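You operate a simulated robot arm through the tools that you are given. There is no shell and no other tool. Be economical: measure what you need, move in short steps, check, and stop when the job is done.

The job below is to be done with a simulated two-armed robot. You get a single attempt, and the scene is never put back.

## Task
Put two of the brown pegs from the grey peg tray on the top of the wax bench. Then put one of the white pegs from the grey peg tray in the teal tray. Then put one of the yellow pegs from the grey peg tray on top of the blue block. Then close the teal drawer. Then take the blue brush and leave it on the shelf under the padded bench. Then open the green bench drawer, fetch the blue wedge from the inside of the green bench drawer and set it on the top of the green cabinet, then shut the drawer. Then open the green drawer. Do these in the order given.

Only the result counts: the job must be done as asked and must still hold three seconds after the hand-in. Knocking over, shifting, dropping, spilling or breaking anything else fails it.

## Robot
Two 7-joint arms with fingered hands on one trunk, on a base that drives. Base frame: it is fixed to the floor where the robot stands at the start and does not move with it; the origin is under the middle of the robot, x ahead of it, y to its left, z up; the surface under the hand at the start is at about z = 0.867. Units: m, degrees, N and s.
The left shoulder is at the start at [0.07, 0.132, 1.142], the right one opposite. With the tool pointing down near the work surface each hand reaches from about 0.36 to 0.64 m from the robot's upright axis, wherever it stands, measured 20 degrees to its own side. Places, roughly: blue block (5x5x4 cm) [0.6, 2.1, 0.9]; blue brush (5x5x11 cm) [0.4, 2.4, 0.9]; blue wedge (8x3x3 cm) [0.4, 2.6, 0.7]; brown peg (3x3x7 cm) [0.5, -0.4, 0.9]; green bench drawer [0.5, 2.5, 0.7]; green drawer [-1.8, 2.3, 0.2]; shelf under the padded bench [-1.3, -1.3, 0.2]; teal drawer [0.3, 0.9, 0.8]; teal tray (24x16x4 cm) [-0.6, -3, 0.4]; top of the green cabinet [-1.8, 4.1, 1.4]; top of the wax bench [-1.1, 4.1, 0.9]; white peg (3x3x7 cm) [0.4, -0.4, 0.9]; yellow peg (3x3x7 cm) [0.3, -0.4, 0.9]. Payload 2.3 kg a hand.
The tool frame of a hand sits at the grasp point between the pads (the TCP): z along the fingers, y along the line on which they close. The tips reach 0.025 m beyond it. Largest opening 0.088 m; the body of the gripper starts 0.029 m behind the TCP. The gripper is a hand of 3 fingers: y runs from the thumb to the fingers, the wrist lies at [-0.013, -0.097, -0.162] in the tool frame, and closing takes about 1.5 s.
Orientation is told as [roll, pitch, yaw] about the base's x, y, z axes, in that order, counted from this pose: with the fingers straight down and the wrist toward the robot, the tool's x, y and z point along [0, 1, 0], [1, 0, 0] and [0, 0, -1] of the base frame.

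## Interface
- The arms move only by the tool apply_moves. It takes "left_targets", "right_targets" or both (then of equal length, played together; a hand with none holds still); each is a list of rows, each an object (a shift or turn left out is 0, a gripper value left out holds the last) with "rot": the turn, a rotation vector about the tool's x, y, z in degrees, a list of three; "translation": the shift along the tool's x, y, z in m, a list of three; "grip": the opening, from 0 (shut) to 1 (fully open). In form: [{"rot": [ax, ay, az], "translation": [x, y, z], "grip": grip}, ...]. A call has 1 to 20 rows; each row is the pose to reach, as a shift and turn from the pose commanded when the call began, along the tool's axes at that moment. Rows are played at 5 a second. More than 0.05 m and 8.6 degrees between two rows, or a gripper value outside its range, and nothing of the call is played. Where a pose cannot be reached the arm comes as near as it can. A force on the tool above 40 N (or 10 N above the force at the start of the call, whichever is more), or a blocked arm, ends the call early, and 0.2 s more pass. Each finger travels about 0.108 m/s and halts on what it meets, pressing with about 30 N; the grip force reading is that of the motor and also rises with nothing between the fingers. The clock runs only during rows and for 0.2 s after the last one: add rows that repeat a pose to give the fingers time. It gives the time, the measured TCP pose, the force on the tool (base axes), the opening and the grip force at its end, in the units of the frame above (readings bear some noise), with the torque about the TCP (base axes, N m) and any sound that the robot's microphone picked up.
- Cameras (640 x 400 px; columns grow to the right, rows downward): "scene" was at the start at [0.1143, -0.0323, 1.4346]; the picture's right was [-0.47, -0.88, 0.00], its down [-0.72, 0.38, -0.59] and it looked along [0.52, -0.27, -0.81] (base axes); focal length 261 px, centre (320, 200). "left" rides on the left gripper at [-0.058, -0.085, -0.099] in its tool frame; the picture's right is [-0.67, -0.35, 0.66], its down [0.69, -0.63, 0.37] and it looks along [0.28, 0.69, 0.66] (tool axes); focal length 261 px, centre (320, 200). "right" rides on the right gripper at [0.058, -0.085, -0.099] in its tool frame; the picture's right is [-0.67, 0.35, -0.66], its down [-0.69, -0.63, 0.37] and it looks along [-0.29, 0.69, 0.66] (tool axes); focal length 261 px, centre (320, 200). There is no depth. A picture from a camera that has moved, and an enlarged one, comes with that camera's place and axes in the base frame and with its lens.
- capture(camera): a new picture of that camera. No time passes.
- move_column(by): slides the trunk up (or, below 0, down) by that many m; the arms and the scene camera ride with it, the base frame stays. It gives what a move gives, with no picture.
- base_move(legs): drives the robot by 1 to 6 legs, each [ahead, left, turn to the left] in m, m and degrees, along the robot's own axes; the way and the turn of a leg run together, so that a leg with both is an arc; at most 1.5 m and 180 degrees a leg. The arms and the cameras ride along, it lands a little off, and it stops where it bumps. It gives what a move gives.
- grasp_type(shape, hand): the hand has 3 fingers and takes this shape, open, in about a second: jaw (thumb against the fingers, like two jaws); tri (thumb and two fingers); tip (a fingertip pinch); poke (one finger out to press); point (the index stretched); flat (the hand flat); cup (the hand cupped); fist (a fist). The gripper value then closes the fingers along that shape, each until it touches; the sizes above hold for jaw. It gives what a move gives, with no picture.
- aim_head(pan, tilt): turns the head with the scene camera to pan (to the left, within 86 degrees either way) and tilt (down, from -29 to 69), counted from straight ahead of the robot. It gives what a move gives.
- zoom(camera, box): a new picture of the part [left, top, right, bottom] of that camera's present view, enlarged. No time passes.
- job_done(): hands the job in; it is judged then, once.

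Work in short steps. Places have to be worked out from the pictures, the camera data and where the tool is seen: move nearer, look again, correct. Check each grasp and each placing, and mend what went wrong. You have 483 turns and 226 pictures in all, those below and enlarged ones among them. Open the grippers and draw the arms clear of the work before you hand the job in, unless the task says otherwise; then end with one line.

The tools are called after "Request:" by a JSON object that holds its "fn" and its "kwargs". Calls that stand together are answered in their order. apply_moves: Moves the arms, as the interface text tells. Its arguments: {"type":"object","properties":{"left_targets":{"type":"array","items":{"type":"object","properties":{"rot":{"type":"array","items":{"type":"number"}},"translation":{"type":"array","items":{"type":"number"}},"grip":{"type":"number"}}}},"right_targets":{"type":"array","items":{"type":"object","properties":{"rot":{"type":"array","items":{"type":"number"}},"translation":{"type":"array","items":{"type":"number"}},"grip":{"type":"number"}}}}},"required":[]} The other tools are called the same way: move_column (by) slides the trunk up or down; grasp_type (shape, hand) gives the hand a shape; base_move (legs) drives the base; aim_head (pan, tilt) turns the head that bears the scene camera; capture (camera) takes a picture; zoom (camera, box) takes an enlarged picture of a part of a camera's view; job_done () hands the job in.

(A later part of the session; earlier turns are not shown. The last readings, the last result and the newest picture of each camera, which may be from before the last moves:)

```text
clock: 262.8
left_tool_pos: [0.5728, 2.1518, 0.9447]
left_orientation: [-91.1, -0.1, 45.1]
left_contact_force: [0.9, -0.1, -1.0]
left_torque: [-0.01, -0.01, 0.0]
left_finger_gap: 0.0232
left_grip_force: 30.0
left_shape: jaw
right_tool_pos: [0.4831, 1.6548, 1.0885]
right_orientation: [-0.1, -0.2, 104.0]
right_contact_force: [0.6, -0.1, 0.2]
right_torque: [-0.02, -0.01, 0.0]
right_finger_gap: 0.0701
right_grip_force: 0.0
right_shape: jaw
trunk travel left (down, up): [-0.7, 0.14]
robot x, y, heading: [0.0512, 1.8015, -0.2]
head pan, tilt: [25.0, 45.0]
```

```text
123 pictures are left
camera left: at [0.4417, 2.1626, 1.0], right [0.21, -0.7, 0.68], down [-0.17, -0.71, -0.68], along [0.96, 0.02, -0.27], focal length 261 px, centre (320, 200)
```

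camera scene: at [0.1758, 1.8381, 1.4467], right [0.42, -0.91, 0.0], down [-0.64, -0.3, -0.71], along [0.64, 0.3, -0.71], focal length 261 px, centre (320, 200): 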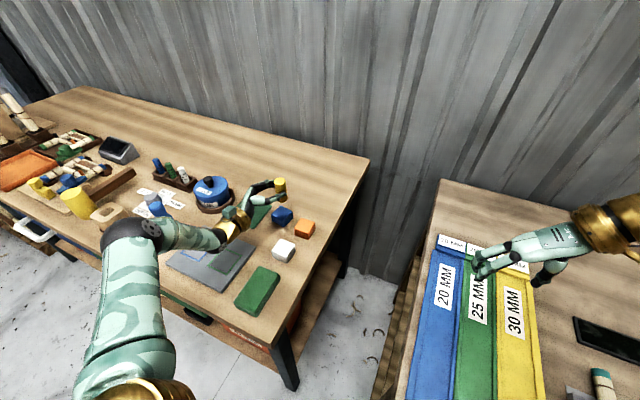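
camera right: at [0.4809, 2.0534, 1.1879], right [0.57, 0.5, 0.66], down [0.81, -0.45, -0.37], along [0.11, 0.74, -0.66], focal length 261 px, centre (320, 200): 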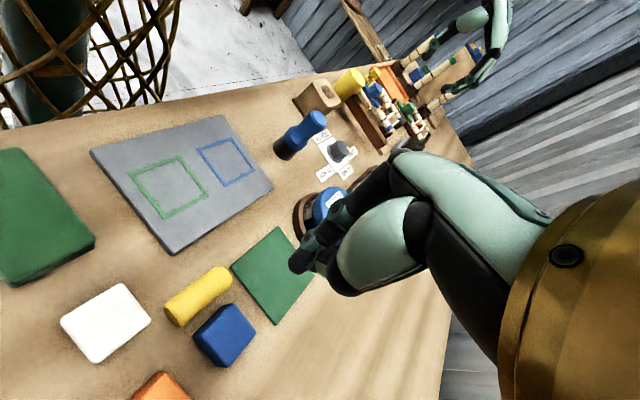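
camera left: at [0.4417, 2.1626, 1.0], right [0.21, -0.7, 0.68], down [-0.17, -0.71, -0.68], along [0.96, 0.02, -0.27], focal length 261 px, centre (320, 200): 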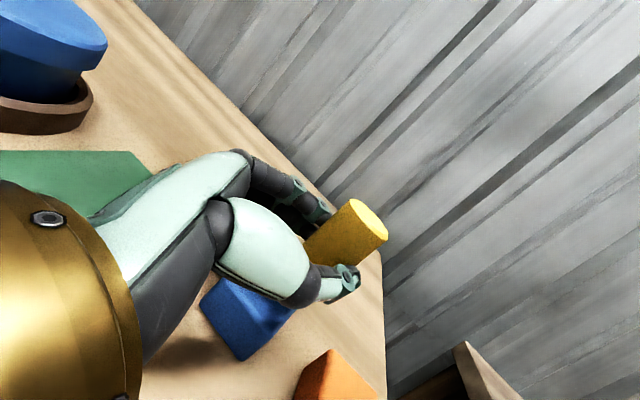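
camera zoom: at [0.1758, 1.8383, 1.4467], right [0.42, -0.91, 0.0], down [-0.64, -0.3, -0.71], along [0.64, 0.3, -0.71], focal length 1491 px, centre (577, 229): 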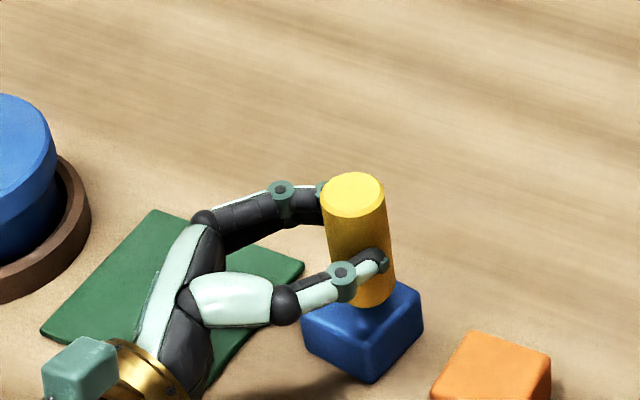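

Alignment is good. I'll lower in small steps to contact.

Request:
{"fn": "apply_moves", "kwargs": {"left_targets": [{"translation": [0.004, -0.001, -0.002]}, {"translation": [0.008, -0.001, -0.002]}, {"translation": [0.011, -0.001, -0.002]}, {"translation": [0.011, -0.001, -0.002]}]}}

Request:
{"fn": "zoom", "kwargs": {"camera": "scene", "box": [220, 160, 330, 230]}}

```text
clock: 263.8
left_tool_pos: [0.5719, 2.1533, 0.9336]
left_orientation: [-91.2, 0.1, 45.1]
left_contact_force: [0.0, -0.4, 0.1]
left_torque: [0.02, 0.0, -0.01]
left_finger_gap: 0.0233
left_grip_force: 30.3
left_shape: jaw
right_tool_pos: [0.4831, 1.654, 1.0881]
right_orientation: [0.0, -0.1, 103.9]
right_contact_force: [-0.3, 0.8, 0.0]
right_torque: [0.02, -0.01, -0.01]
right_finger_gap: 0.0701
right_grip_force: 0.0
right_shape: jaw
trunk travel left (down, up): [-0.7, 0.14]
robot x, y, heading: [0.0497, 1.8001, -0.3]
head pan, tilt: [25.0, 45.0]
```

```text
5.71 times, centred on (275, 195) of scene
camera zoom: at [0.1758, 1.8383, 1.4467], right [0.42, -0.91, 0.0], down [-0.64, -0.3, -0.71], along [0.64, 0.3, -0.71], focal length 1491 px, centre (577, 229)
```

zoom: 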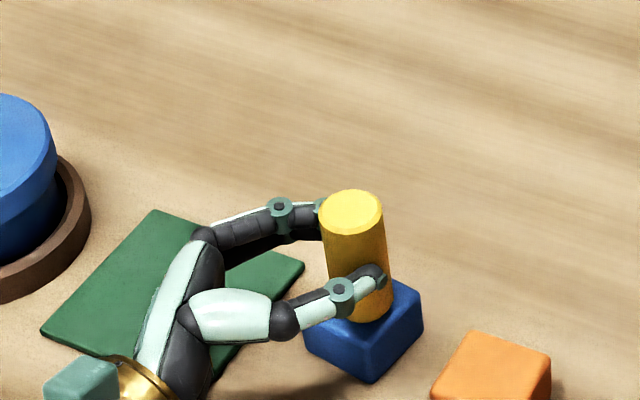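

Request:
{"fn": "apply_moves", "kwargs": {"left_targets": [{"translation": [0.003, 0, 0]}, {"translation": [0.005, 0, 0]}, {"translation": [0.006, 0, 0]}, {"translation": [0.006, 0, 0]}]}}

```text
clock: 264.8
left_tool_pos: [0.5712, 2.1526, 0.9294]
left_orientation: [-91.1, -0.1, 45.3]
left_contact_force: [1.0, -0.5, 4.2]
left_torque: [-0.08, -0.07, 0.0]
left_finger_gap: 0.0229
left_grip_force: 30.2
left_shape: jaw
right_tool_pos: [0.4828, 1.6536, 1.0892]
right_orientation: [0.0, -0.1, 103.9]
right_contact_force: [0.3, 0.4, 0.3]
right_torque: [0.01, -0.01, 0.01]
right_finger_gap: 0.0703
right_grip_force: 0.0
right_shape: jaw
trunk travel left (down, up): [-0.7, 0.14]
robot x, y, heading: [0.0544, 1.7999, -0.3]
head pan, tilt: [25.0, 45.0]
```

Contact (4 N). I'll open and withdraw straight back, then up.

Request:
{"fn": "apply_moves", "kwargs": {"left_targets": [{"grip": 0.4}, {"grip": 0.55}, {"grip": 0.65}, {"grip": 0.65}, {"grip": 0.65}, {"translation": [0, 0, -0.02]}, {"translation": [0, 0, -0.04]}, {"translation": [0, 0, -0.065]}, {"translation": [-0.03, 0, -0.075]}, {"translation": [-0.07, 0, -0.08]}, {"translation": [-0.11, 0, -0.085]}, {"translation": [-0.13, 0, -0.09]}, {"translation": [-0.13, 0, -0.09]}]}}

Request:
{"fn": "zoom", "kwargs": {"camera": "scene", "box": [130, 140, 350, 280]}}

```text
clock: 267.6
left_tool_pos: [0.5057, 2.2221, 1.0545]
left_orientation: [-91.1, 0.0, 45.1]
left_contact_force: [-0.5, 0.1, -1.1]
left_torque: [-0.03, -0.03, 0.0]
left_finger_gap: 0.0568
left_grip_force: 0.1
left_shape: jaw
right_tool_pos: [0.4837, 1.6549, 1.0882]
right_orientation: [0.0, -0.1, 103.9]
right_contact_force: [1.0, 0.8, 0.7]
right_torque: [0.03, 0.0, -0.03]
right_finger_gap: 0.0702
right_grip_force: 0.0
right_shape: jaw
trunk travel left (down, up): [-0.7, 0.14]
robot x, y, heading: [0.0559, 1.8069, -0.2]
head pan, tilt: [25.0, 45.0]
```

```text
2.86 times, centred on (240, 210) of scene
camera zoom: at [0.1759, 1.8385, 1.4467], right [0.42, -0.91, 0.0], down [-0.64, -0.3, -0.71], along [0.64, 0.3, -0.71], focal length 746 px, centre (549, 171)
```

zoom: 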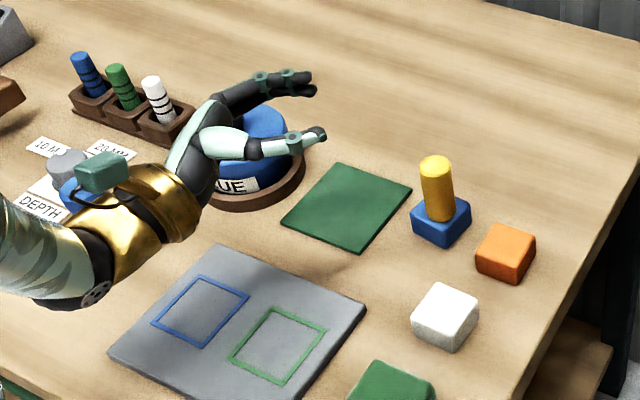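

The yellow peg stands on the blue block. Next is the teal drawer: I'll back away, bring the left hand back to pointing down, slide to y≈0.9, and look.

Request:
{"fn": "base_move", "kwargs": {"legs": [[-0.6, 0, 0]]}}

Request:
{"fn": "apply_moves", "kwargs": {"left_targets": [{"rot": [2.93, 7.07, 2.93]}, {"rot": [5.86, 14.14, 5.86]}, {"rot": [8.79, 21.2, 8.79]}, {"rot": [11.7, 28.3, 11.7]}, {"rot": [14.65, 35.4, 14.65]}, {"rot": [17.6, 42.4, 17.6]}, {"rot": [20.5, 49.5, 20.5]}, {"rot": [23.4, 56.6, 23.4]}, {"rot": [26.4, 63.6, 26.4]}, {"rot": [29.3, 70.7, 29.3]}, {"rot": [32.2, 77.8, 32.2]}, {"rot": [35.2, 84.9, 35.2]}, {"rot": [35.2, 84.9, 35.2]}], "right_targets": [{"rot": [0, 0, 8]}, {"rot": [0, 0, 16]}, {"rot": [0, 0, 24]}, {"rot": [0, 0, 32]}, {"rot": [0, 0, 40]}, {"rot": [0, 0, 48]}, {"rot": [0, 0, 56]}, {"rot": [0, 0, 64]}, {"rot": [0, 0, 72]}, {"rot": [0, 0, 80]}, {"rot": [0, 0, 88]}, {"rot": [0, 0, 96]}, {"rot": [0, 0, 104]}]}}

Request:
{"fn": "base_move", "kwargs": {"legs": [[0, -0.75, 0]]}}

Request:
{"fn": "aim_head", "kwargs": {"pan": 0, "tilt": 40}}

Request:
{"fn": "capture", "kwargs": {"camera": "scene"}}

```text
clock: 271.0
left_tool_pos: [-0.1032, 2.2257, 1.0538]
left_orientation: [-91.0, 0.0, 46.1]
left_contact_force: [0.4, 0.8, -0.1]
left_torque: [0.0, -0.04, 0.01]
left_finger_gap: 0.0568
left_grip_force: 0.2
left_shape: jaw
right_tool_pos: [-0.1144, 1.6592, 1.0871]
right_orientation: [0.0, -0.1, 104.7]
right_contact_force: [-0.2, -0.2, -0.7]
right_torque: [-0.01, 0.0, 0.02]
right_finger_gap: 0.0702
right_grip_force: 0.1
right_shape: jaw
trunk travel left (down, up): [-0.7, 0.14]
robot x, y, heading: [-0.5498, 1.7959, 0.7]
head pan, tilt: [25.0, 45.0]
```

```text
clock: 273.8
left_tool_pos: [-0.1037, 2.2265, 1.0544]
left_orientation: [-0.7, -0.9, 1.0]
left_contact_force: [0.0, 0.7, 0.3]
left_torque: [0.04, 0.01, 0.0]
left_finger_gap: 0.0568
left_grip_force: 0.0
left_shape: jaw
right_tool_pos: [-0.1167, 1.6594, 1.0881]
right_orientation: [0.1, 0.0, 0.7]
right_contact_force: [-0.4, -0.1, 1.2]
right_torque: [0.0, 0.02, -0.02]
right_finger_gap: 0.0704
right_grip_force: 0.0
right_shape: jaw
trunk travel left (down, up): [-0.7, 0.14]
robot x, y, heading: [-0.555, 1.7996, 0.7]
head pan, tilt: [25.0, 45.0]
```

```text
clock: 277.9
left_tool_pos: [-0.0935, 1.4736, 1.0557]
left_orientation: [-0.8, -0.8, 1.1]
left_contact_force: [0.0, 0.2, 0.4]
left_torque: [-0.01, 0.02, -0.01]
left_finger_gap: 0.0568
left_grip_force: 0.0
left_shape: jaw
right_tool_pos: [-0.106, 0.9077, 1.0878]
right_orientation: [0.1, -0.1, 0.7]
right_contact_force: [-0.7, 0.0, 0.0]
right_torque: [0.06, -0.03, 0.04]
right_finger_gap: 0.0703
right_grip_force: 0.0
right_shape: jaw
trunk travel left (down, up): [-0.7, 0.14]
robot x, y, heading: [-0.5398, 1.0439, 0.7]
head pan, tilt: [25.0, 45.0]
```

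```text
clock: 278.8
left_tool_pos: [-0.093, 1.4738, 1.0552]
left_orientation: [-0.8, -0.8, 1.0]
left_contact_force: [0.3, -0.9, 0.3]
left_torque: [0.01, -0.02, 0.01]
left_finger_gap: 0.0569
left_grip_force: 0.0
left_shape: jaw
right_tool_pos: [-0.1074, 0.9056, 1.0883]
right_orientation: [0.0, 0.1, 0.7]
right_contact_force: [-0.9, -0.7, 0.3]
right_torque: [0.0, 0.03, -0.01]
right_finger_gap: 0.0701
right_grip_force: 0.2
right_shape: jaw
trunk travel left (down, up): [-0.7, 0.14]
robot x, y, heading: [-0.5379, 1.0468, 0.7]
head pan, tilt: [0.0, 40.0]
```

```text
120 pictures are left
camera scene: at [-0.4062, 1.0502, 1.454], right [0.01, -1.0, 0.0], down [-0.64, -0.01, -0.77], along [0.77, 0.01, -0.64], focal length 261 px, centre (320, 200)
```

scene: 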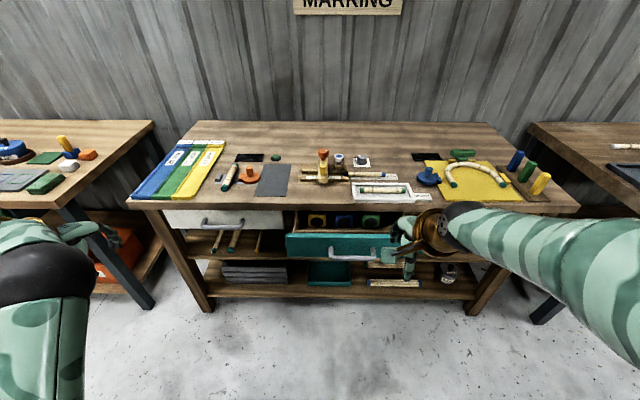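

The teal drawer is open ~0.1 m: front panel at x≈0.18, handle at ≈(0.15, 0.95, 0.75). I'll shut the right fingers, lower the trunk 0.3 m and move in to look at the handle height.

Request:
{"fn": "apply_moves", "kwargs": {"right_targets": [{"grip": 0.4}, {"grip": 0.1}, {"grip": 0.0}, {"grip": 0.0}, {"grip": 0.0}]}}

Request:
{"fn": "move_column", "kwargs": {"by": -0.3}}

Request:
{"fn": "base_move", "kwargs": {"legs": [[0.1, 0.05, -0.7]]}}

Request:
{"fn": "capture", "kwargs": {"camera": "scene"}}

Request:
{"fn": "capture", "kwargs": {"camera": "right"}}

```text
clock: 280.0
left_tool_pos: [-0.0931, 1.4725, 1.055]
left_orientation: [-0.7, -0.8, 1.0]
left_contact_force: [-0.4, -0.4, 0.5]
left_torque: [0.0, 0.01, -0.02]
left_finger_gap: 0.0568
left_grip_force: 0.0
left_shape: jaw
right_tool_pos: [-0.1072, 0.9055, 1.0892]
right_orientation: [0.1, 0.1, 0.7]
right_contact_force: [0.6, 0.2, 0.1]
right_torque: [0.01, -0.03, -0.01]
right_finger_gap: 0.0002
right_grip_force: 30.0
right_shape: jaw
trunk travel left (down, up): [-0.7, 0.14]
robot x, y, heading: [-0.5432, 1.0471, 0.9]
head pan, tilt: [0.0, 40.0]
```

```text
clock: 283.0
left_tool_pos: [-0.0939, 1.4735, 0.7549]
left_orientation: [-0.8, -0.7, 1.1]
left_contact_force: [1.0, 0.2, 0.2]
left_torque: [0.02, 0.01, -0.01]
left_finger_gap: 0.0568
left_grip_force: 0.0
left_shape: jaw
right_tool_pos: [-0.1075, 0.905, 0.7888]
right_orientation: [0.1, 0.0, 0.7]
right_contact_force: [0.6, 0.7, -1.3]
right_torque: [-0.04, 0.0, 0.02]
right_finger_gap: 0.0
right_grip_force: 30.4
right_shape: jaw
trunk travel left (down, up): [-0.4, 0.44]
robot x, y, heading: [-0.5389, 1.0457, 0.6]
head pan, tilt: [0.0, 40.0]
```

```text
clock: 284.2
left_tool_pos: [0.0072, 1.5189, 0.7546]
left_orientation: [-0.7, -0.8, 0.4]
left_contact_force: [-0.1, 0.6, 0.0]
left_torque: [0.01, -0.01, 0.03]
left_finger_gap: 0.0567
left_grip_force: 0.0
left_shape: jaw
right_tool_pos: [-0.0122, 0.951, 0.789]
right_orientation: [0.1, 0.2, 0.1]
right_contact_force: [0.0, 0.9, -1.1]
right_torque: [-0.01, 0.01, 0.01]
right_finger_gap: 0.0
right_grip_force: 29.6
right_shape: jaw
trunk travel left (down, up): [-0.4, 0.44]
robot x, y, heading: [-0.4452, 1.098, 0.1]
head pan, tilt: [0.0, 40.0]
```

```text
119 pictures are left
camera scene: at [-0.3096, 1.0995, 1.154], right [0.0, -1.0, 0.0], down [-0.64, 0.0, -0.77], along [0.77, 0.0, -0.64], focal length 261 px, centre (320, 200)
```

scene: 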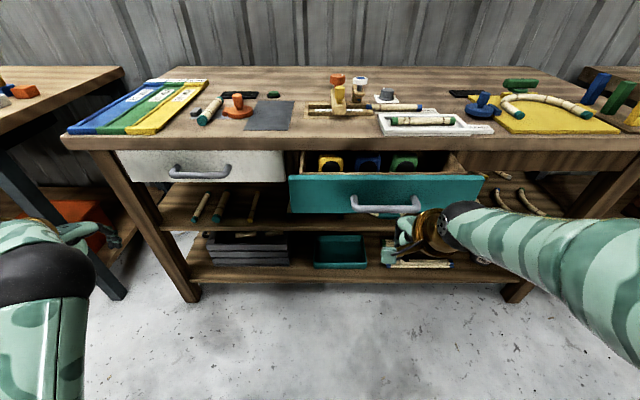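

```text
118 pictures are left
camera right: at [-0.0957, 1.0096, 0.8882], right [0.35, -0.67, 0.65], down [-0.63, -0.69, -0.37], along [0.69, -0.28, -0.66], focal length 261 px, centre (320, 200)
```

right: 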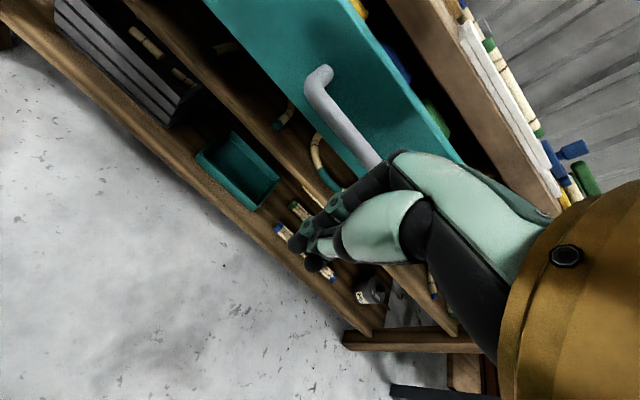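

The handle centre is at about (0.17, 0.945, 0.73). I'll lower the closed right hand so the fingers meet it and push forward in small steps.

Request:
{"fn": "apply_moves", "kwargs": {"right_targets": [{"translation": [-0.004, 0, 0.03]}, {"translation": [-0.008, 0, 0.05]}, {"translation": [-0.008, 0.04, 0.05]}, {"translation": [-0.008, 0.08, 0.05]}, {"translation": [-0.008, 0.11, 0.05]}, {"translation": [-0.008, 0.11, 0.05]}]}}

Request:
{"fn": "capture", "kwargs": {"camera": "right"}}

```text
clock: 285.6
left_tool_pos: [0.0067, 1.5197, 0.7545]
left_orientation: [-0.8, -0.8, 0.4]
left_contact_force: [0.4, 0.6, 0.0]
left_torque: [0.01, 0.0, -0.01]
left_finger_gap: 0.0568
left_grip_force: 0.1
left_shape: jaw
right_tool_pos: [0.0971, 0.9434, 0.7351]
right_orientation: [0.0, 0.1, 0.1]
right_contact_force: [0.8, 0.7, 0.2]
right_torque: [-0.01, 0.0, -0.01]
right_finger_gap: 0.0001
right_grip_force: 30.1
right_shape: jaw
trunk travel left (down, up): [-0.4, 0.44]
robot x, y, heading: [-0.4492, 1.0975, 0.2]
head pan, tilt: [0.0, 40.0]
```

```text
117 pictures are left
camera right: at [0.0134, 1.0019, 0.8345], right [0.35, -0.67, 0.65], down [-0.63, -0.69, -0.37], along [0.69, -0.28, -0.66], focal length 261 px, centre (320, 200)
```

right: 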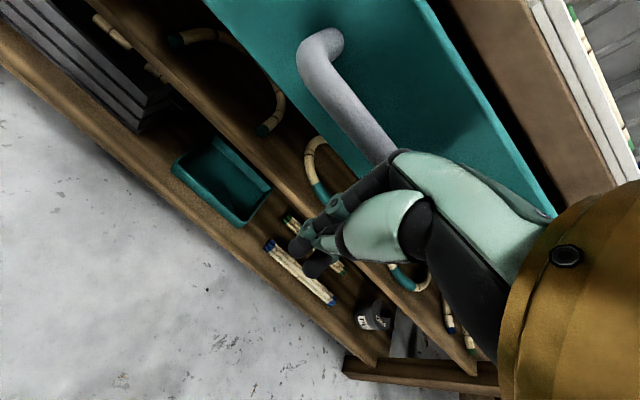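

I'll bring the base closer first (arm back 0.07, base ahead 0.12), then push with the arm.

Request:
{"fn": "apply_moves", "kwargs": {"right_targets": [{"translation": [0, -0.04, 0]}, {"translation": [0, -0.08, 0]}, {"translation": [0, -0.08, 0]}]}}

Request:
{"fn": "base_move", "kwargs": {"legs": [[0.12, 0, 0]]}}

Request:
{"fn": "apply_moves", "kwargs": {"right_targets": [{"translation": [0, 0.015, 0]}, {"translation": [0, 0.03, 0]}, {"translation": [0, 0.045, 0]}, {"translation": [0, 0.06, 0]}, {"translation": [0, 0.075, 0]}, {"translation": [0, 0.085, 0]}, {"translation": [0, 0.085, 0]}]}}

Request:
{"fn": "capture", "kwargs": {"camera": "scene"}}

```text
clock: 286.4
left_tool_pos: [0.0072, 1.5185, 0.7553]
left_orientation: [-0.8, -0.8, 0.4]
left_contact_force: [-0.5, -0.6, -0.3]
left_torque: [0.0, -0.04, -0.01]
left_finger_gap: 0.0566
left_grip_force: 0.1
left_shape: jaw
right_tool_pos: [0.0189, 0.944, 0.738]
right_orientation: [0.1, 0.0, 0.3]
right_contact_force: [0.8, -0.8, 0.7]
right_torque: [0.02, 0.0, 0.0]
right_finger_gap: 0.0
right_grip_force: 30.2
right_shape: jaw
trunk travel left (down, up): [-0.4, 0.44]
robot x, y, heading: [-0.4446, 1.0989, 0.2]
head pan, tilt: [0.0, 40.0]
```

```text
clock: 287.6
left_tool_pos: [0.1244, 1.5195, 0.7543]
left_orientation: [-0.7, -0.8, 0.4]
left_contact_force: [-0.5, 0.2, -1.2]
left_torque: [0.01, 0.02, 0.0]
left_finger_gap: 0.0569
left_grip_force: 0.1
left_shape: jaw
right_tool_pos: [0.1383, 0.9441, 0.7376]
right_orientation: [0.1, 0.0, 0.3]
right_contact_force: [-0.3, -0.2, 0.2]
right_torque: [0.01, -0.01, -0.02]
right_finger_gap: 0.0001
right_grip_force: 29.8
right_shape: jaw
trunk travel left (down, up): [-0.4, 0.44]
robot x, y, heading: [-0.3246, 1.0959, 0.0]
head pan, tilt: [0.0, 40.0]
```

```text
clock: 289.2
left_tool_pos: [0.1217, 1.5192, 0.7564]
left_orientation: [-0.8, -1.1, 0.5]
left_contact_force: [-0.6, 0.4, -0.2]
left_torque: [-0.01, -0.03, 0.0]
left_finger_gap: 0.057
left_grip_force: 0.0
left_shape: jaw
right_tool_pos: [0.2174, 0.9471, 0.7387]
right_orientation: [0.1, 0.0, 0.1]
right_contact_force: [-19.1, 2.4, -2.0]
right_torque: [-0.02, -0.51, -0.15]
right_finger_gap: 0.0
right_grip_force: 30.2
right_shape: jaw
trunk travel left (down, up): [-0.4, 0.44]
robot x, y, heading: [-0.323, 1.0995, 0.3]
head pan, tilt: [0.0, 40.0]
```

```text
116 pictures are left
camera scene: at [-0.1973, 1.1, 1.1546], right [0.0, -1.0, 0.0], down [-0.64, 0.0, -0.77], along [0.77, 0.0, -0.64], focal length 261 px, centre (320, 200)
```

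scene: 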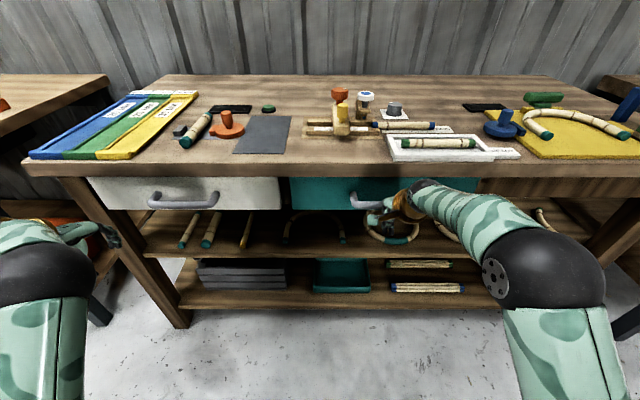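

The drawer looks flush. I'll push a little more to be sure it's at its stop, then compare with the white drawer.

Request:
{"fn": "apply_moves", "kwargs": {"right_targets": [{"translation": [0, 0.006, 0]}, {"translation": [0, 0.012, 0]}, {"translation": [0, 0.016, 0]}, {"translation": [0, 0.016, 0]}]}}

Request:
{"fn": "zoom", "kwargs": {"camera": "scene", "box": [80, 140, 490, 260]}}

```text
clock: 289.7
left_tool_pos: [0.118, 1.5186, 0.7593]
left_orientation: [-0.9, -1.4, 0.3]
left_contact_force: [0.0, 0.2, 0.1]
left_torque: [-0.02, -0.01, 0.04]
left_finger_gap: 0.057
left_grip_force: 0.1
left_shape: jaw
right_tool_pos: [0.2186, 0.9453, 0.7406]
right_orientation: [-0.1, 0.1, -0.1]
right_contact_force: [-25.3, 2.2, 10.4]
right_torque: [-0.12, -0.94, -0.19]
right_finger_gap: 0.0
right_grip_force: 29.9
right_shape: jaw
trunk travel left (down, up): [-0.4, 0.44]
robot x, y, heading: [-0.3248, 1.1006, 0.1]
head pan, tilt: [0.0, 40.0]
stopped in row 2 (right hand): the force on the tool passed its limit at 42 N (the readings are from after the stop); the commanded pose is now the measured one
```

```text
1.56 times, centred on (285, 200) of scene
camera zoom: at [-0.2034, 1.101, 1.1556], right [0.0, -1.0, 0.0], down [-0.64, 0.0, -0.77], along [0.77, 0.0, -0.64], focal length 407 px, centre (375, 200)
```

zoom: 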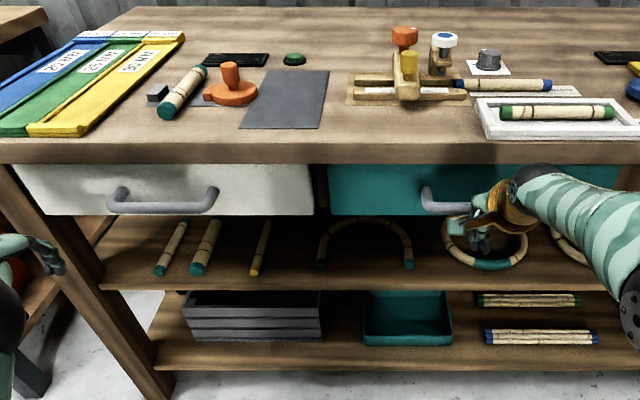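

The drawer is shut and flush with its neighbour. I'll withdraw the hand, back off, raise the trunk, and go to the brush.

Request:
{"fn": "apply_moves", "kwargs": {"right_targets": [{"translation": [0, -0.03, 0]}, {"translation": [0, -0.07, 0]}, {"translation": [0, -0.1, 0]}, {"translation": [0, -0.1, 0]}]}}

Request:
{"fn": "base_move", "kwargs": {"legs": [[-0.25, 0, 0]]}}

Request:
{"fn": "move_column", "kwargs": {"by": 0.3}}

Request:
{"fn": "apply_moves", "kwargs": {"left_targets": [{"translation": [-0.04, 0, -0.01], "grip": 0.9}, {"translation": [-0.08, 0, -0.03]}, {"translation": [-0.12, 0, -0.05]}, {"translation": [-0.16, 0, -0.07]}, {"translation": [-0.2, 0, -0.08]}, {"translation": [-0.24, 0, -0.08]}, {"translation": [-0.24, 0, -0.08]}]}}

Request:
{"fn": "base_move", "kwargs": {"legs": [[0, 1.2, 0]]}}

Request:
{"fn": "capture", "kwargs": {"camera": "scene"}}

```text
clock: 290.7
left_tool_pos: [0.1256, 1.519, 0.7547]
left_orientation: [-0.9, -0.8, 0.4]
left_contact_force: [-0.2, -0.9, 0.4]
left_torque: [0.0, 0.0, -0.01]
left_finger_gap: 0.0569
left_grip_force: 0.0
left_shape: jaw
right_tool_pos: [0.1272, 0.943, 0.7384]
right_orientation: [0.1, 0.5, 0.1]
right_contact_force: [-0.6, -0.2, 0.3]
right_torque: [0.01, 0.01, -0.03]
right_finger_gap: 0.0001
right_grip_force: 29.9
right_shape: jaw
trunk travel left (down, up): [-0.4, 0.44]
robot x, y, heading: [-0.3251, 1.0949, 0.0]
head pan, tilt: [0.0, 40.0]
```

```text
clock: 292.5
left_tool_pos: [-0.1206, 1.5191, 0.7549]
left_orientation: [-0.8, -0.8, 0.3]
left_contact_force: [0.2, 0.0, 0.1]
left_torque: [0.02, 0.01, -0.02]
left_finger_gap: 0.0566
left_grip_force: 0.1
left_shape: jaw
right_tool_pos: [-0.1191, 0.9426, 0.7391]
right_orientation: [0.0, 0.5, 0.0]
right_contact_force: [-0.5, 0.3, -0.5]
right_torque: [-0.02, 0.0, -0.01]
right_finger_gap: 0.0002
right_grip_force: 30.0
right_shape: jaw
trunk travel left (down, up): [-0.4, 0.44]
robot x, y, heading: [-0.5742, 1.0979, -0.0]
head pan, tilt: [0.0, 40.0]
```

```text
clock: 295.5
left_tool_pos: [-0.1199, 1.5189, 1.0552]
left_orientation: [-0.8, -0.7, 0.3]
left_contact_force: [0.8, 0.2, 0.7]
left_torque: [-0.01, -0.01, 0.01]
left_finger_gap: 0.0569
left_grip_force: 0.0
left_shape: jaw
right_tool_pos: [-0.1193, 0.9426, 1.038]
right_orientation: [0.0, 0.5, 0.1]
right_contact_force: [-0.3, 0.6, 0.3]
right_torque: [0.03, -0.02, 0.0]
right_finger_gap: 0.0
right_grip_force: 30.2
right_shape: jaw
trunk travel left (down, up): [-0.7, 0.14]
robot x, y, heading: [-0.5745, 1.0975, -0.0]
head pan, tilt: [0.0, 40.0]
```

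```text
clock: 297.1
left_tool_pos: [-0.1214, 1.2817, 1.1384]
left_orientation: [-1.2, -0.7, 0.5]
left_contact_force: [0.9, 0.0, -0.3]
left_torque: [0.0, 0.01, 0.0]
left_finger_gap: 0.0791
left_grip_force: 0.1
left_shape: jaw
right_tool_pos: [-0.1174, 0.9437, 1.0385]
right_orientation: [0.1, 0.7, 0.1]
right_contact_force: [-1.1, 0.4, 0.1]
right_torque: [0.0, 0.0, -0.03]
right_finger_gap: 0.0
right_grip_force: 28.9
right_shape: jaw
trunk travel left (down, up): [-0.7, 0.14]
robot x, y, heading: [-0.5749, 1.0973, 0.1]
head pan, tilt: [0.0, 40.0]
```

```text
clock: 303.2
left_tool_pos: [-0.131, 2.4967, 1.1382]
left_orientation: [-1.2, -0.8, 1.1]
left_contact_force: [-0.8, -0.4, 0.2]
left_torque: [-0.02, 0.02, -0.03]
left_finger_gap: 0.0791
left_grip_force: 0.0
left_shape: jaw
right_tool_pos: [-0.123, 2.1593, 1.0369]
right_orientation: [0.1, 0.4, 0.8]
right_contact_force: [0.0, -0.5, -0.2]
right_torque: [0.0, -0.02, 0.0]
right_finger_gap: 0.0
right_grip_force: 30.0
right_shape: jaw
trunk travel left (down, up): [-0.7, 0.14]
robot x, y, heading: [-0.5807, 2.3084, 0.5]
head pan, tilt: [0.0, 40.0]
```

```text
114 pictures are left
camera scene: at [-0.4457, 2.311, 1.454], right [0.01, -1.0, 0.0], down [-0.64, -0.01, -0.77], along [0.77, 0.01, -0.64], focal length 261 px, centre (320, 200)
```

scene: 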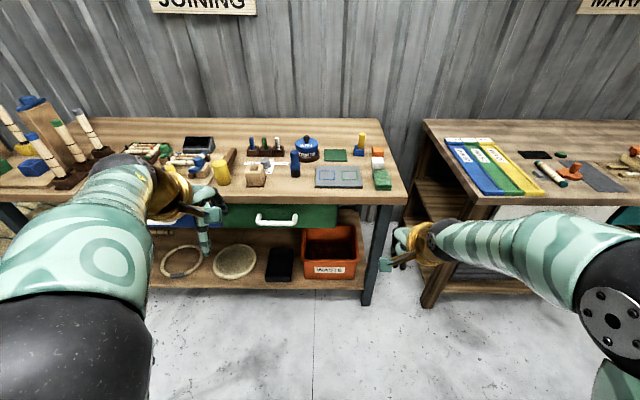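

The brush is visible at about (0.414, 2.414). I'll raise the right hand clear of the standing peg and drive so the left hand comes above the brush.

Request:
{"fn": "apply_moves", "kwargs": {"right_targets": [{"translation": [-0.02, -0.02, -0.04]}, {"translation": [-0.05, -0.04, -0.07]}, {"translation": [-0.08, -0.05, -0.09]}, {"translation": [-0.1, -0.05, -0.1]}, {"translation": [-0.1, -0.05, -0.1]}]}}

Request:
{"fn": "base_move", "kwargs": {"legs": [[0.52, -0.085, -0.5]]}}

Request:
{"fn": "capture", "kwargs": {"camera": "left"}}

Request:
{"fn": "capture", "kwargs": {"camera": "scene"}}

```text
clock: 304.4
left_tool_pos: [-0.132, 2.4981, 1.1385]
left_orientation: [-1.4, -0.9, 1.2]
left_contact_force: [-0.4, -0.1, 0.2]
left_torque: [0.04, 0.0, 0.03]
left_finger_gap: 0.0791
left_grip_force: 0.1
left_shape: jaw
right_tool_pos: [-0.1737, 2.0581, 1.1384]
right_orientation: [0.2, 0.5, 0.7]
right_contact_force: [0.4, 0.4, -0.5]
right_torque: [0.01, -0.01, 0.0]
right_finger_gap: 0.0002
right_grip_force: 29.6
right_shape: jaw
right hand out of reach, approached as far as the arm can: row 2
trunk travel left (down, up): [-0.7, 0.14]
robot x, y, heading: [-0.5776, 2.3074, 0.4]
head pan, tilt: [0.0, 40.0]
```

```text
clock: 307.6
left_tool_pos: [0.4052, 2.4077, 1.1393]
left_orientation: [-1.4, -1.0, 0.3]
left_contact_force: [-0.1, -0.2, 0.3]
left_torque: [0.02, -0.02, -0.02]
left_finger_gap: 0.079
left_grip_force: 0.0
left_shape: jaw
right_tool_pos: [0.3563, 1.9685, 1.139]
right_orientation: [0.1, 0.6, -0.2]
right_contact_force: [-0.7, -0.2, 0.0]
right_torque: [0.01, -0.04, 0.04]
right_finger_gap: 0.0
right_grip_force: 30.0
right_shape: jaw
trunk travel left (down, up): [-0.7, 0.14]
robot x, y, heading: [-0.0463, 2.2244, -0.3]
head pan, tilt: [0.0, 40.0]
```

```text
113 pictures are left
camera left: at [0.3183, 2.3512, 1.2377], right [-0.34, -0.69, -0.65], down [-0.63, 0.67, -0.39], along [0.7, 0.27, -0.66], focal length 261 px, centre (320, 200)
```

left: 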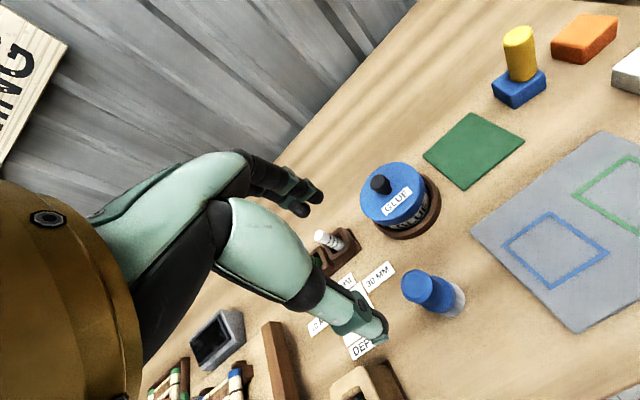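

```text
112 pictures are left
camera scene: at [0.0873, 2.2255, 1.4541], right [0.0, -1.0, 0.0], down [-0.64, 0.0, -0.77], along [0.77, 0.0, -0.64], focal length 261 px, centre (320, 200)
```

scene: 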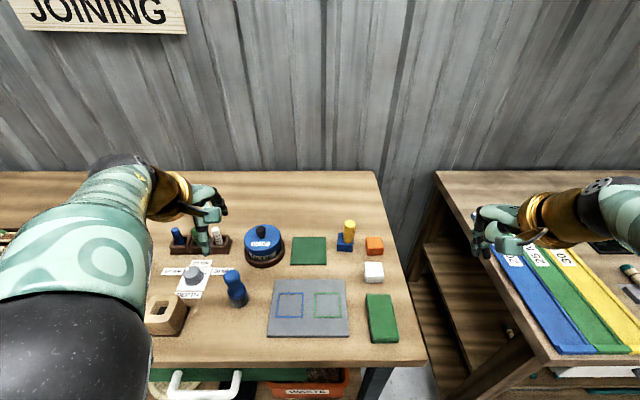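

The brush is at (0.418, 2.414), top 0.965. I'll come down to z≈0.94 around its handle.

Request:
{"fn": "apply_moves", "kwargs": {"left_targets": [{"translation": [0.006, 0.013, 0.02]}, {"translation": [0.006, 0.013, 0.06]}, {"translation": [0.006, 0.013, 0.1]}, {"translation": [0.006, 0.013, 0.14]}, {"translation": [0.006, 0.013, 0.175]}, {"translation": [0.006, 0.013, 0.198]}, {"translation": [0.006, 0.013, 0.198]}]}}

Request:
{"fn": "capture", "kwargs": {"camera": "left"}}

```text
clock: 309.2
left_tool_pos: [0.4212, 2.4088, 0.941]
left_orientation: [-1.3, -0.8, 0.3]
left_contact_force: [0.2, 0.5, 0.6]
left_torque: [-0.01, 0.0, -0.03]
left_finger_gap: 0.0789
left_grip_force: 0.0
left_shape: jaw
right_tool_pos: [0.3569, 1.9689, 1.1377]
right_orientation: [0.1, 0.5, -0.1]
right_contact_force: [-0.2, 0.4, 0.2]
right_torque: [-0.01, 0.03, -0.02]
right_finger_gap: 0.0
right_grip_force: 29.6
right_shape: jaw
trunk travel left (down, up): [-0.7, 0.14]
robot x, y, heading: [-0.0432, 2.2239, -0.2]
head pan, tilt: [0.0, 40.0]
```

```text
111 pictures are left
camera left: at [0.3344, 2.3537, 1.0393], right [-0.34, -0.69, -0.65], down [-0.63, 0.67, -0.39], along [0.7, 0.27, -0.66], focal length 261 px, centre (320, 200)
```

left: 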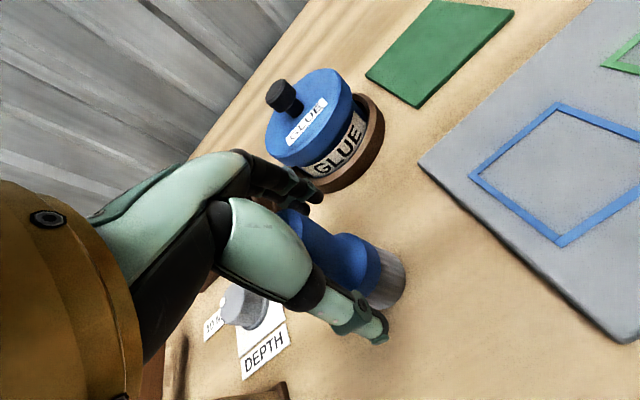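

The handle is between the fingers. I'll close and lift.

Request:
{"fn": "apply_moves", "kwargs": {"left_targets": [{"translation": [0.004, 0, 0], "grip": 0.6}, {"translation": [0.004, 0, 0], "grip": 0.3}, {"translation": [0.004, 0, 0], "grip": 0.0}, {"translation": [0.004, 0, 0]}, {"translation": [0.004, 0, 0]}, {"translation": [0.004, 0, 0]}, {"translation": [0.004, 0, 0]}, {"translation": [0.004, 0, 0]}, {"translation": [0.004, 0, -0.02]}, {"translation": [0.004, 0, -0.05]}, {"translation": [0.004, 0, -0.08]}, {"translation": [0.004, 0, -0.11]}, {"translation": [0.004, 0, -0.14]}, {"translation": [0.004, 0, -0.14]}]}}

Request:
{"fn": "capture", "kwargs": {"camera": "left"}}

```text
clock: 312.2
left_tool_pos: [0.4209, 2.4191, 1.0789]
left_orientation: [-1.5, -0.9, 0.2]
left_contact_force: [1.0, -0.1, -0.7]
left_torque: [0.0, 0.02, 0.01]
left_finger_gap: 0.0221
left_grip_force: 30.3
left_shape: jaw
right_tool_pos: [0.3584, 1.9685, 1.1388]
right_orientation: [0.1, 0.6, -0.2]
right_contact_force: [0.0, -0.2, 0.0]
right_torque: [-0.02, 0.04, 0.0]
right_finger_gap: 0.0
right_grip_force: 29.8
right_shape: jaw
trunk travel left (down, up): [-0.7, 0.14]
robot x, y, heading: [-0.0461, 2.2215, -0.2]
head pan, tilt: [0.0, 40.0]
```

```text
110 pictures are left
camera left: at [0.3352, 2.3635, 1.1778], right [-0.34, -0.69, -0.64], down [-0.63, 0.67, -0.39], along [0.7, 0.27, -0.66], focal length 261 px, centre (320, 200)
```

left: 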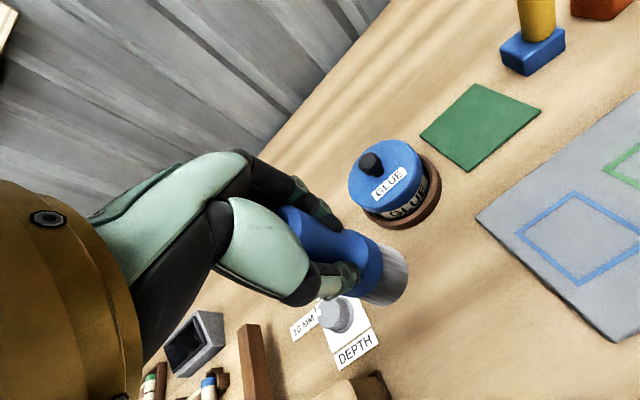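

The brush is held. I'll back off, go down the aisle, turn to face -x, and look at the padded bench.

Request:
{"fn": "base_move", "kwargs": {"legs": [[-0.4, 0, 0], [0, -1.45, 0], [0, 0, 179]]}}

Request:
{"fn": "base_move", "kwargs": {"legs": [[0.0, 0.9, 0]]}}

Request:
{"fn": "aim_head", "kwargs": {"pan": 35, "tilt": 35}}

Request:
{"fn": "capture", "kwargs": {"camera": "scene"}}

```text
clock: 328.8
left_tool_pos: [-0.9032, 0.5814, 1.0778]
left_orientation: [-1.3, -0.8, -176.0]
left_contact_force: [0.0, -0.5, -1.5]
left_torque: [-0.02, 0.01, 0.05]
left_finger_gap: 0.022
left_grip_force: 29.8
left_shape: jaw
right_tool_pos: [-0.8672, 1.0335, 1.1376]
right_orientation: [0.1, 0.5, -176.3]
right_contact_force: [0.6, 0.4, -0.2]
right_torque: [0.02, -0.02, -0.02]
right_finger_gap: 0.0001
right_grip_force: 30.0
right_shape: jaw
trunk travel left (down, up): [-0.7, 0.14]
robot x, y, heading: [-0.4501, 0.8012, -176.4]
head pan, tilt: [0.0, 40.0]
```

```text
clock: 333.5
left_tool_pos: [-0.8495, -0.312, 1.0789]
left_orientation: [-1.3, -0.7, -176.1]
left_contact_force: [0.6, -0.8, -0.9]
left_torque: [0.0, 0.02, -0.03]
left_finger_gap: 0.0217
left_grip_force: 29.9
left_shape: jaw
right_tool_pos: [-0.8142, 0.1399, 1.1374]
right_orientation: [0.1, 0.5, -176.5]
right_contact_force: [0.8, 0.2, 0.2]
right_torque: [-0.01, -0.02, 0.0]
right_finger_gap: 0.0001
right_grip_force: 30.1
right_shape: jaw
trunk travel left (down, up): [-0.7, 0.14]
robot x, y, heading: [-0.3942, -0.0921, -176.6]
head pan, tilt: [0.0, 40.0]
```

```text
clock: 334.5
left_tool_pos: [-0.8496, -0.3125, 1.0791]
left_orientation: [-1.3, -0.8, -176.1]
left_contact_force: [0.8, 0.5, -0.9]
left_torque: [0.01, -0.02, 0.01]
left_finger_gap: 0.0219
left_grip_force: 29.9
left_shape: jaw
right_tool_pos: [-0.8125, 0.1397, 1.1383]
right_orientation: [0.2, 0.5, -176.6]
right_contact_force: [-0.2, 0.1, -0.7]
right_torque: [0.0, 0.01, 0.0]
right_finger_gap: 0.0001
right_grip_force: 30.0
right_shape: jaw
trunk travel left (down, up): [-0.7, 0.14]
robot x, y, heading: [-0.3924, -0.0891, -176.7]
head pan, tilt: [35.0, 35.0]
```

```text
109 pictures are left
camera scene: at [-0.5154, -0.1454, 1.4615], right [-0.62, 0.78, 0.0], down [0.45, 0.36, -0.82], along [-0.64, -0.51, -0.57], focal length 261 px, centre (320, 200)
```

scene: 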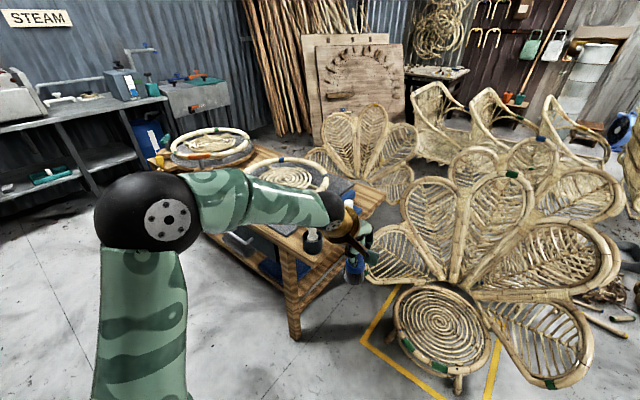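

The padded bench's near leg is around (-1.06, -0.73). I'll slide along to y≈-1.25, staying back, and look at its lower shelf.

Request:
{"fn": "base_move", "kwargs": {"legs": [[-0.1, 1.15, -3.3]]}}

Request:
{"fn": "aim_head", "kwargs": {"pan": 0, "tilt": 40}}

Request:
{"fn": "capture", "kwargs": {"camera": "scene"}}

```text
clock: 340.4
left_tool_pos: [-0.7501, -1.4053, 1.0786]
left_orientation: [-1.4, -0.8, 179.0]
left_contact_force: [0.4, 0.1, -1.1]
left_torque: [0.01, -0.03, 0.01]
left_finger_gap: 0.0217
left_grip_force: 29.4
left_shape: jaw
right_tool_pos: [-0.6744, -0.9561, 1.1388]
right_orientation: [0.1, 0.5, 178.4]
right_contact_force: [0.3, 0.6, 0.4]
right_torque: [-0.01, 0.02, -0.03]
right_finger_gap: 0.0001
right_grip_force: 29.9
right_shape: jaw
trunk travel left (down, up): [-0.7, 0.14]
robot x, y, heading: [-0.2782, -1.2213, 178.4]
head pan, tilt: [35.0, 35.0]
```

```text
clock: 341.4
left_tool_pos: [-0.7501, -1.4058, 1.0791]
left_orientation: [-1.3, -0.8, 178.9]
left_contact_force: [0.3, -0.9, -0.4]
left_torque: [0.01, -0.02, 0.0]
left_finger_gap: 0.0217
left_grip_force: 30.7
left_shape: jaw
right_tool_pos: [-0.6748, -0.9574, 1.1381]
right_orientation: [0.1, 0.5, 178.4]
right_contact_force: [0.3, -0.2, 0.6]
right_torque: [0.0, 0.01, -0.05]
right_finger_gap: 0.0
right_grip_force: 30.5
right_shape: jaw
trunk travel left (down, up): [-0.7, 0.14]
robot x, y, heading: [-0.2811, -1.2239, 178.3]
head pan, tilt: [0.0, 40.0]
```

```text
108 pictures are left
camera scene: at [-0.414, -1.2172, 1.454], right [0.03, 1.0, 0.0], down [0.64, -0.02, -0.77], along [-0.77, 0.02, -0.64], focal length 261 px, centre (320, 200)
```

scene: 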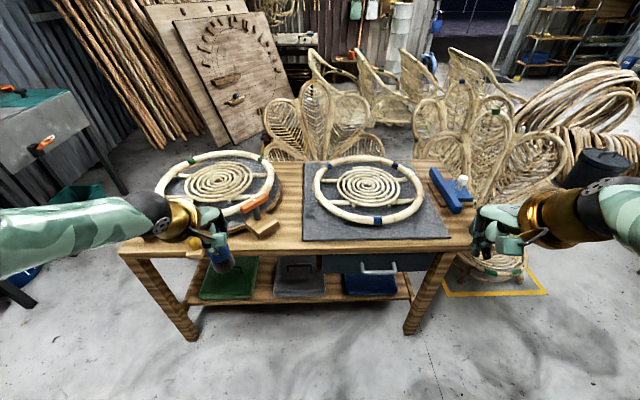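

The shelf carries a green, a dark and a blue item with narrow gaps. I'll lower the trunk 0.5 m to see into it.

Request:
{"fn": "move_column", "kwargs": {"by": -0.4}}

Request:
{"fn": "move_column", "kwargs": {"by": -0.15}}

Request:
{"fn": "aim_head", "kwargs": {"pan": 0, "tilt": 35}}

Request:
{"fn": "capture", "kwargs": {"camera": "scene"}}

```text
clock: 345.2
left_tool_pos: [-0.7501, -1.4058, 0.6796]
left_orientation: [-1.3, -0.8, 179.0]
left_contact_force: [-0.1, 0.0, -1.0]
left_torque: [0.03, 0.0, -0.08]
left_finger_gap: 0.0218
left_grip_force: 30.4
left_shape: jaw
right_tool_pos: [-0.6754, -0.9566, 0.7379]
right_orientation: [0.1, 0.4, 178.4]
right_contact_force: [0.1, -0.3, 0.3]
right_torque: [-0.05, 0.02, 0.0]
right_finger_gap: 0.0
right_grip_force: 30.0
right_shape: jaw
trunk travel left (down, up): [-0.3, 0.54]
robot x, y, heading: [-0.2775, -1.2225, 178.4]
head pan, tilt: [0.0, 40.0]
```

```text
clock: 346.9
left_tool_pos: [-0.7492, -1.406, 0.5299]
left_orientation: [-1.3, -0.8, 178.9]
left_contact_force: [-0.5, -0.2, -1.3]
left_torque: [0.01, -0.04, 0.0]
left_finger_gap: 0.0218
left_grip_force: 29.7
left_shape: jaw
right_tool_pos: [-0.6749, -0.9564, 0.5884]
right_orientation: [0.1, 0.5, 178.4]
right_contact_force: [-0.8, 0.5, 0.6]
right_torque: [0.02, -0.03, 0.0]
right_finger_gap: 0.0003
right_grip_force: 29.7
right_shape: jaw
trunk travel left (down, up): [-0.15, 0.69]
robot x, y, heading: [-0.2772, -1.221, 178.5]
head pan, tilt: [0.0, 40.0]
```

```text
clock: 347.6
left_tool_pos: [-0.7504, -1.4069, 0.5286]
left_orientation: [-1.3, -0.9, 178.9]
left_contact_force: [-0.1, -0.8, -2.0]
left_torque: [-0.01, -0.03, -0.02]
left_finger_gap: 0.0214
left_grip_force: 29.9
left_shape: jaw
right_tool_pos: [-0.6739, -0.9575, 0.5873]
right_orientation: [0.1, 0.6, 178.4]
right_contact_force: [0.9, -0.2, 0.4]
right_torque: [-0.03, 0.03, 0.01]
right_finger_gap: 0.0
right_grip_force: 30.1
right_shape: jaw
trunk travel left (down, up): [-0.15, 0.69]
robot x, y, heading: [-0.2761, -1.2227, 178.2]
head pan, tilt: [0.0, 35.0]
```

```text
107 pictures are left
camera scene: at [-0.4168, -1.2169, 0.9115], right [0.03, 1.0, 0.0], down [0.57, -0.02, -0.82], along [-0.82, 0.02, -0.57], focal length 261 px, centre (320, 200)
```

scene: 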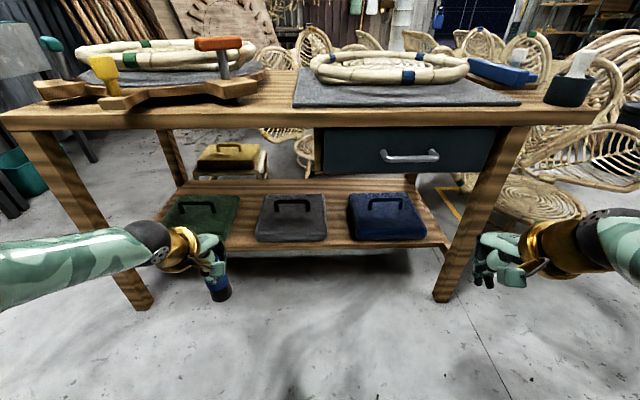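

The shelf top is ≈0.22 with its front at x≈-1.11, and the gap between the grey and blue boxes looks ≈8 cm, enough for the brush to stand. I'll zoom to measure.

Request:
{"fn": "zoom", "kwargs": {"camera": "scene", "box": [220, 165, 460, 265]}}

```text
2.67 times, centred on (340, 215) of scene
camera zoom: at [-0.4168, -1.2169, 0.9115], right [0.03, 1.0, 0.0], down [0.57, -0.02, -0.82], along [-0.82, 0.02, -0.57], focal length 696 px, centre (267, 160)
```

zoom: 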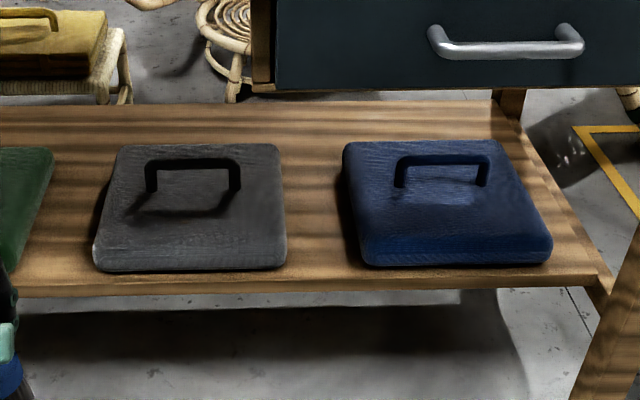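

The gaps are ≈11 cm each. The one between the green and grey boxes, centre (-1.18, -1.515), has no drawer above it, so I'll use that. I'll lower to carry height, line up and look.

Request:
{"fn": "move_column", "kwargs": {"by": -0.1}}

Request:
{"fn": "base_move", "kwargs": {"legs": [[0, 0.115, 1.5]]}}

Request:
{"fn": "apply_moves", "kwargs": {"left_targets": [{"translation": [0, 0, 0.03]}, {"translation": [0, 0, 0.06]}, {"translation": [0, 0, 0.09]}, {"translation": [0, 0, 0.09]}]}}

Request:
{"fn": "base_move", "kwargs": {"legs": [[0.22, 0, 0]]}}

Request:
{"fn": "capture", "kwargs": {"camera": "scene"}}

Request:
{"fn": "capture", "kwargs": {"camera": "left"}}

```text
clock: 348.9
left_tool_pos: [-0.7481, -1.4062, 0.4282]
left_orientation: [-1.3, -0.9, 178.8]
left_contact_force: [-0.1, 1.3, -0.6]
left_torque: [0.04, -0.01, 0.0]
left_finger_gap: 0.0213
left_grip_force: 29.5
left_shape: jaw
right_tool_pos: [-0.6744, -0.9568, 0.4877]
right_orientation: [0.1, 0.5, 178.4]
right_contact_force: [0.2, 0.0, 0.1]
right_torque: [-0.02, 0.02, -0.04]
right_finger_gap: 0.0
right_grip_force: 30.0
right_shape: jaw
trunk travel left (down, up): [-0.05, 0.79]
robot x, y, heading: [-0.2756, -1.2231, 178.0]
head pan, tilt: [0.0, 35.0]
```

```text
clock: 350.2
left_tool_pos: [-0.7476, -1.5347, 0.4283]
left_orientation: [-1.3, -0.8, -179.8]
left_contact_force: [0.4, -0.3, -1.2]
left_torque: [0.01, -0.04, -0.02]
left_finger_gap: 0.0215
left_grip_force: 30.0
left_shape: jaw
right_tool_pos: [-0.6825, -1.0834, 0.4879]
right_orientation: [0.1, 0.5, 179.9]
right_contact_force: [0.5, 0.1, 0.7]
right_torque: [0.03, -0.03, 0.0]
right_finger_gap: 0.0
right_grip_force: 30.1
right_shape: jaw
trunk travel left (down, up): [-0.05, 0.79]
robot x, y, heading: [-0.2773, -1.3413, 179.7]
head pan, tilt: [0.0, 35.0]
```

```text
clock: 351.2
left_tool_pos: [-0.7496, -1.5316, 0.3383]
left_orientation: [-1.3, -0.8, -179.8]
left_contact_force: [0.2, 0.8, -0.6]
left_torque: [0.02, 0.0, 0.0]
left_finger_gap: 0.0213
left_grip_force: 30.2
left_shape: jaw
right_tool_pos: [-0.6823, -1.0841, 0.4882]
right_orientation: [0.1, 0.5, 179.8]
right_contact_force: [0.0, 0.4, -0.8]
right_torque: [0.03, 0.01, -0.03]
right_finger_gap: 0.0
right_grip_force: 29.9
right_shape: jaw
trunk travel left (down, up): [-0.05, 0.79]
robot x, y, heading: [-0.2783, -1.3378, 179.7]
head pan, tilt: [0.0, 35.0]
```

```text
clock: 352.8
left_tool_pos: [-0.9677, -1.529, 0.3379]
left_orientation: [-1.4, -0.7, -179.9]
left_contact_force: [0.4, 0.0, -1.0]
left_torque: [-0.01, 0.01, 0.01]
left_finger_gap: 0.0213
left_grip_force: 29.6
left_shape: jaw
right_tool_pos: [-0.8999, -1.0835, 0.4883]
right_orientation: [0.1, 0.6, 179.7]
right_contact_force: [-0.3, 1.0, -0.1]
right_torque: [0.03, 0.01, 0.0]
right_finger_gap: 0.0001
right_grip_force: 30.5
right_shape: jaw
trunk travel left (down, up): [-0.05, 0.79]
robot x, y, heading: [-0.4989, -1.3376, 179.9]
head pan, tilt: [0.0, 35.0]
```

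```text
105 pictures are left
camera scene: at [-0.6379, -1.3365, 0.8115], right [0.01, 1.0, 0.0], down [0.57, 0.0, -0.82], along [-0.82, 0.01, -0.57], focal length 261 px, centre (320, 200)
```

scene: 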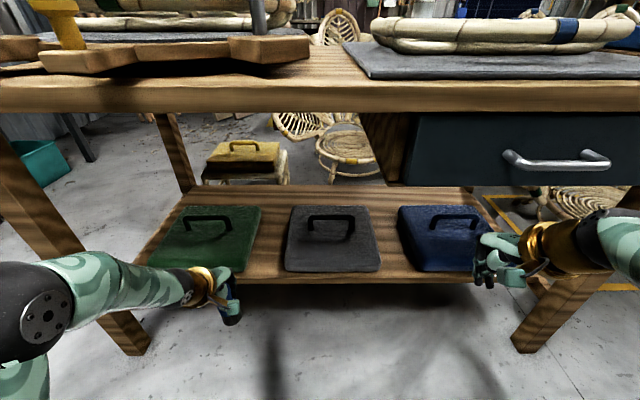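

```text
104 pictures are left
camera left: at [-0.8825, -1.4733, 0.437], right [0.34, 0.69, -0.64], down [0.63, -0.68, -0.39], along [-0.7, -0.27, -0.66], focal length 261 px, centre (320, 200)
```

left: 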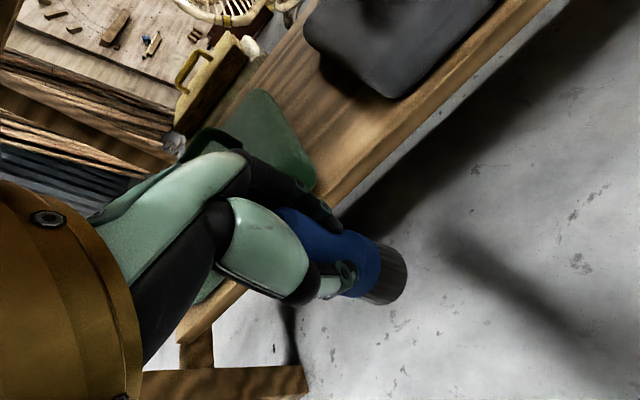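

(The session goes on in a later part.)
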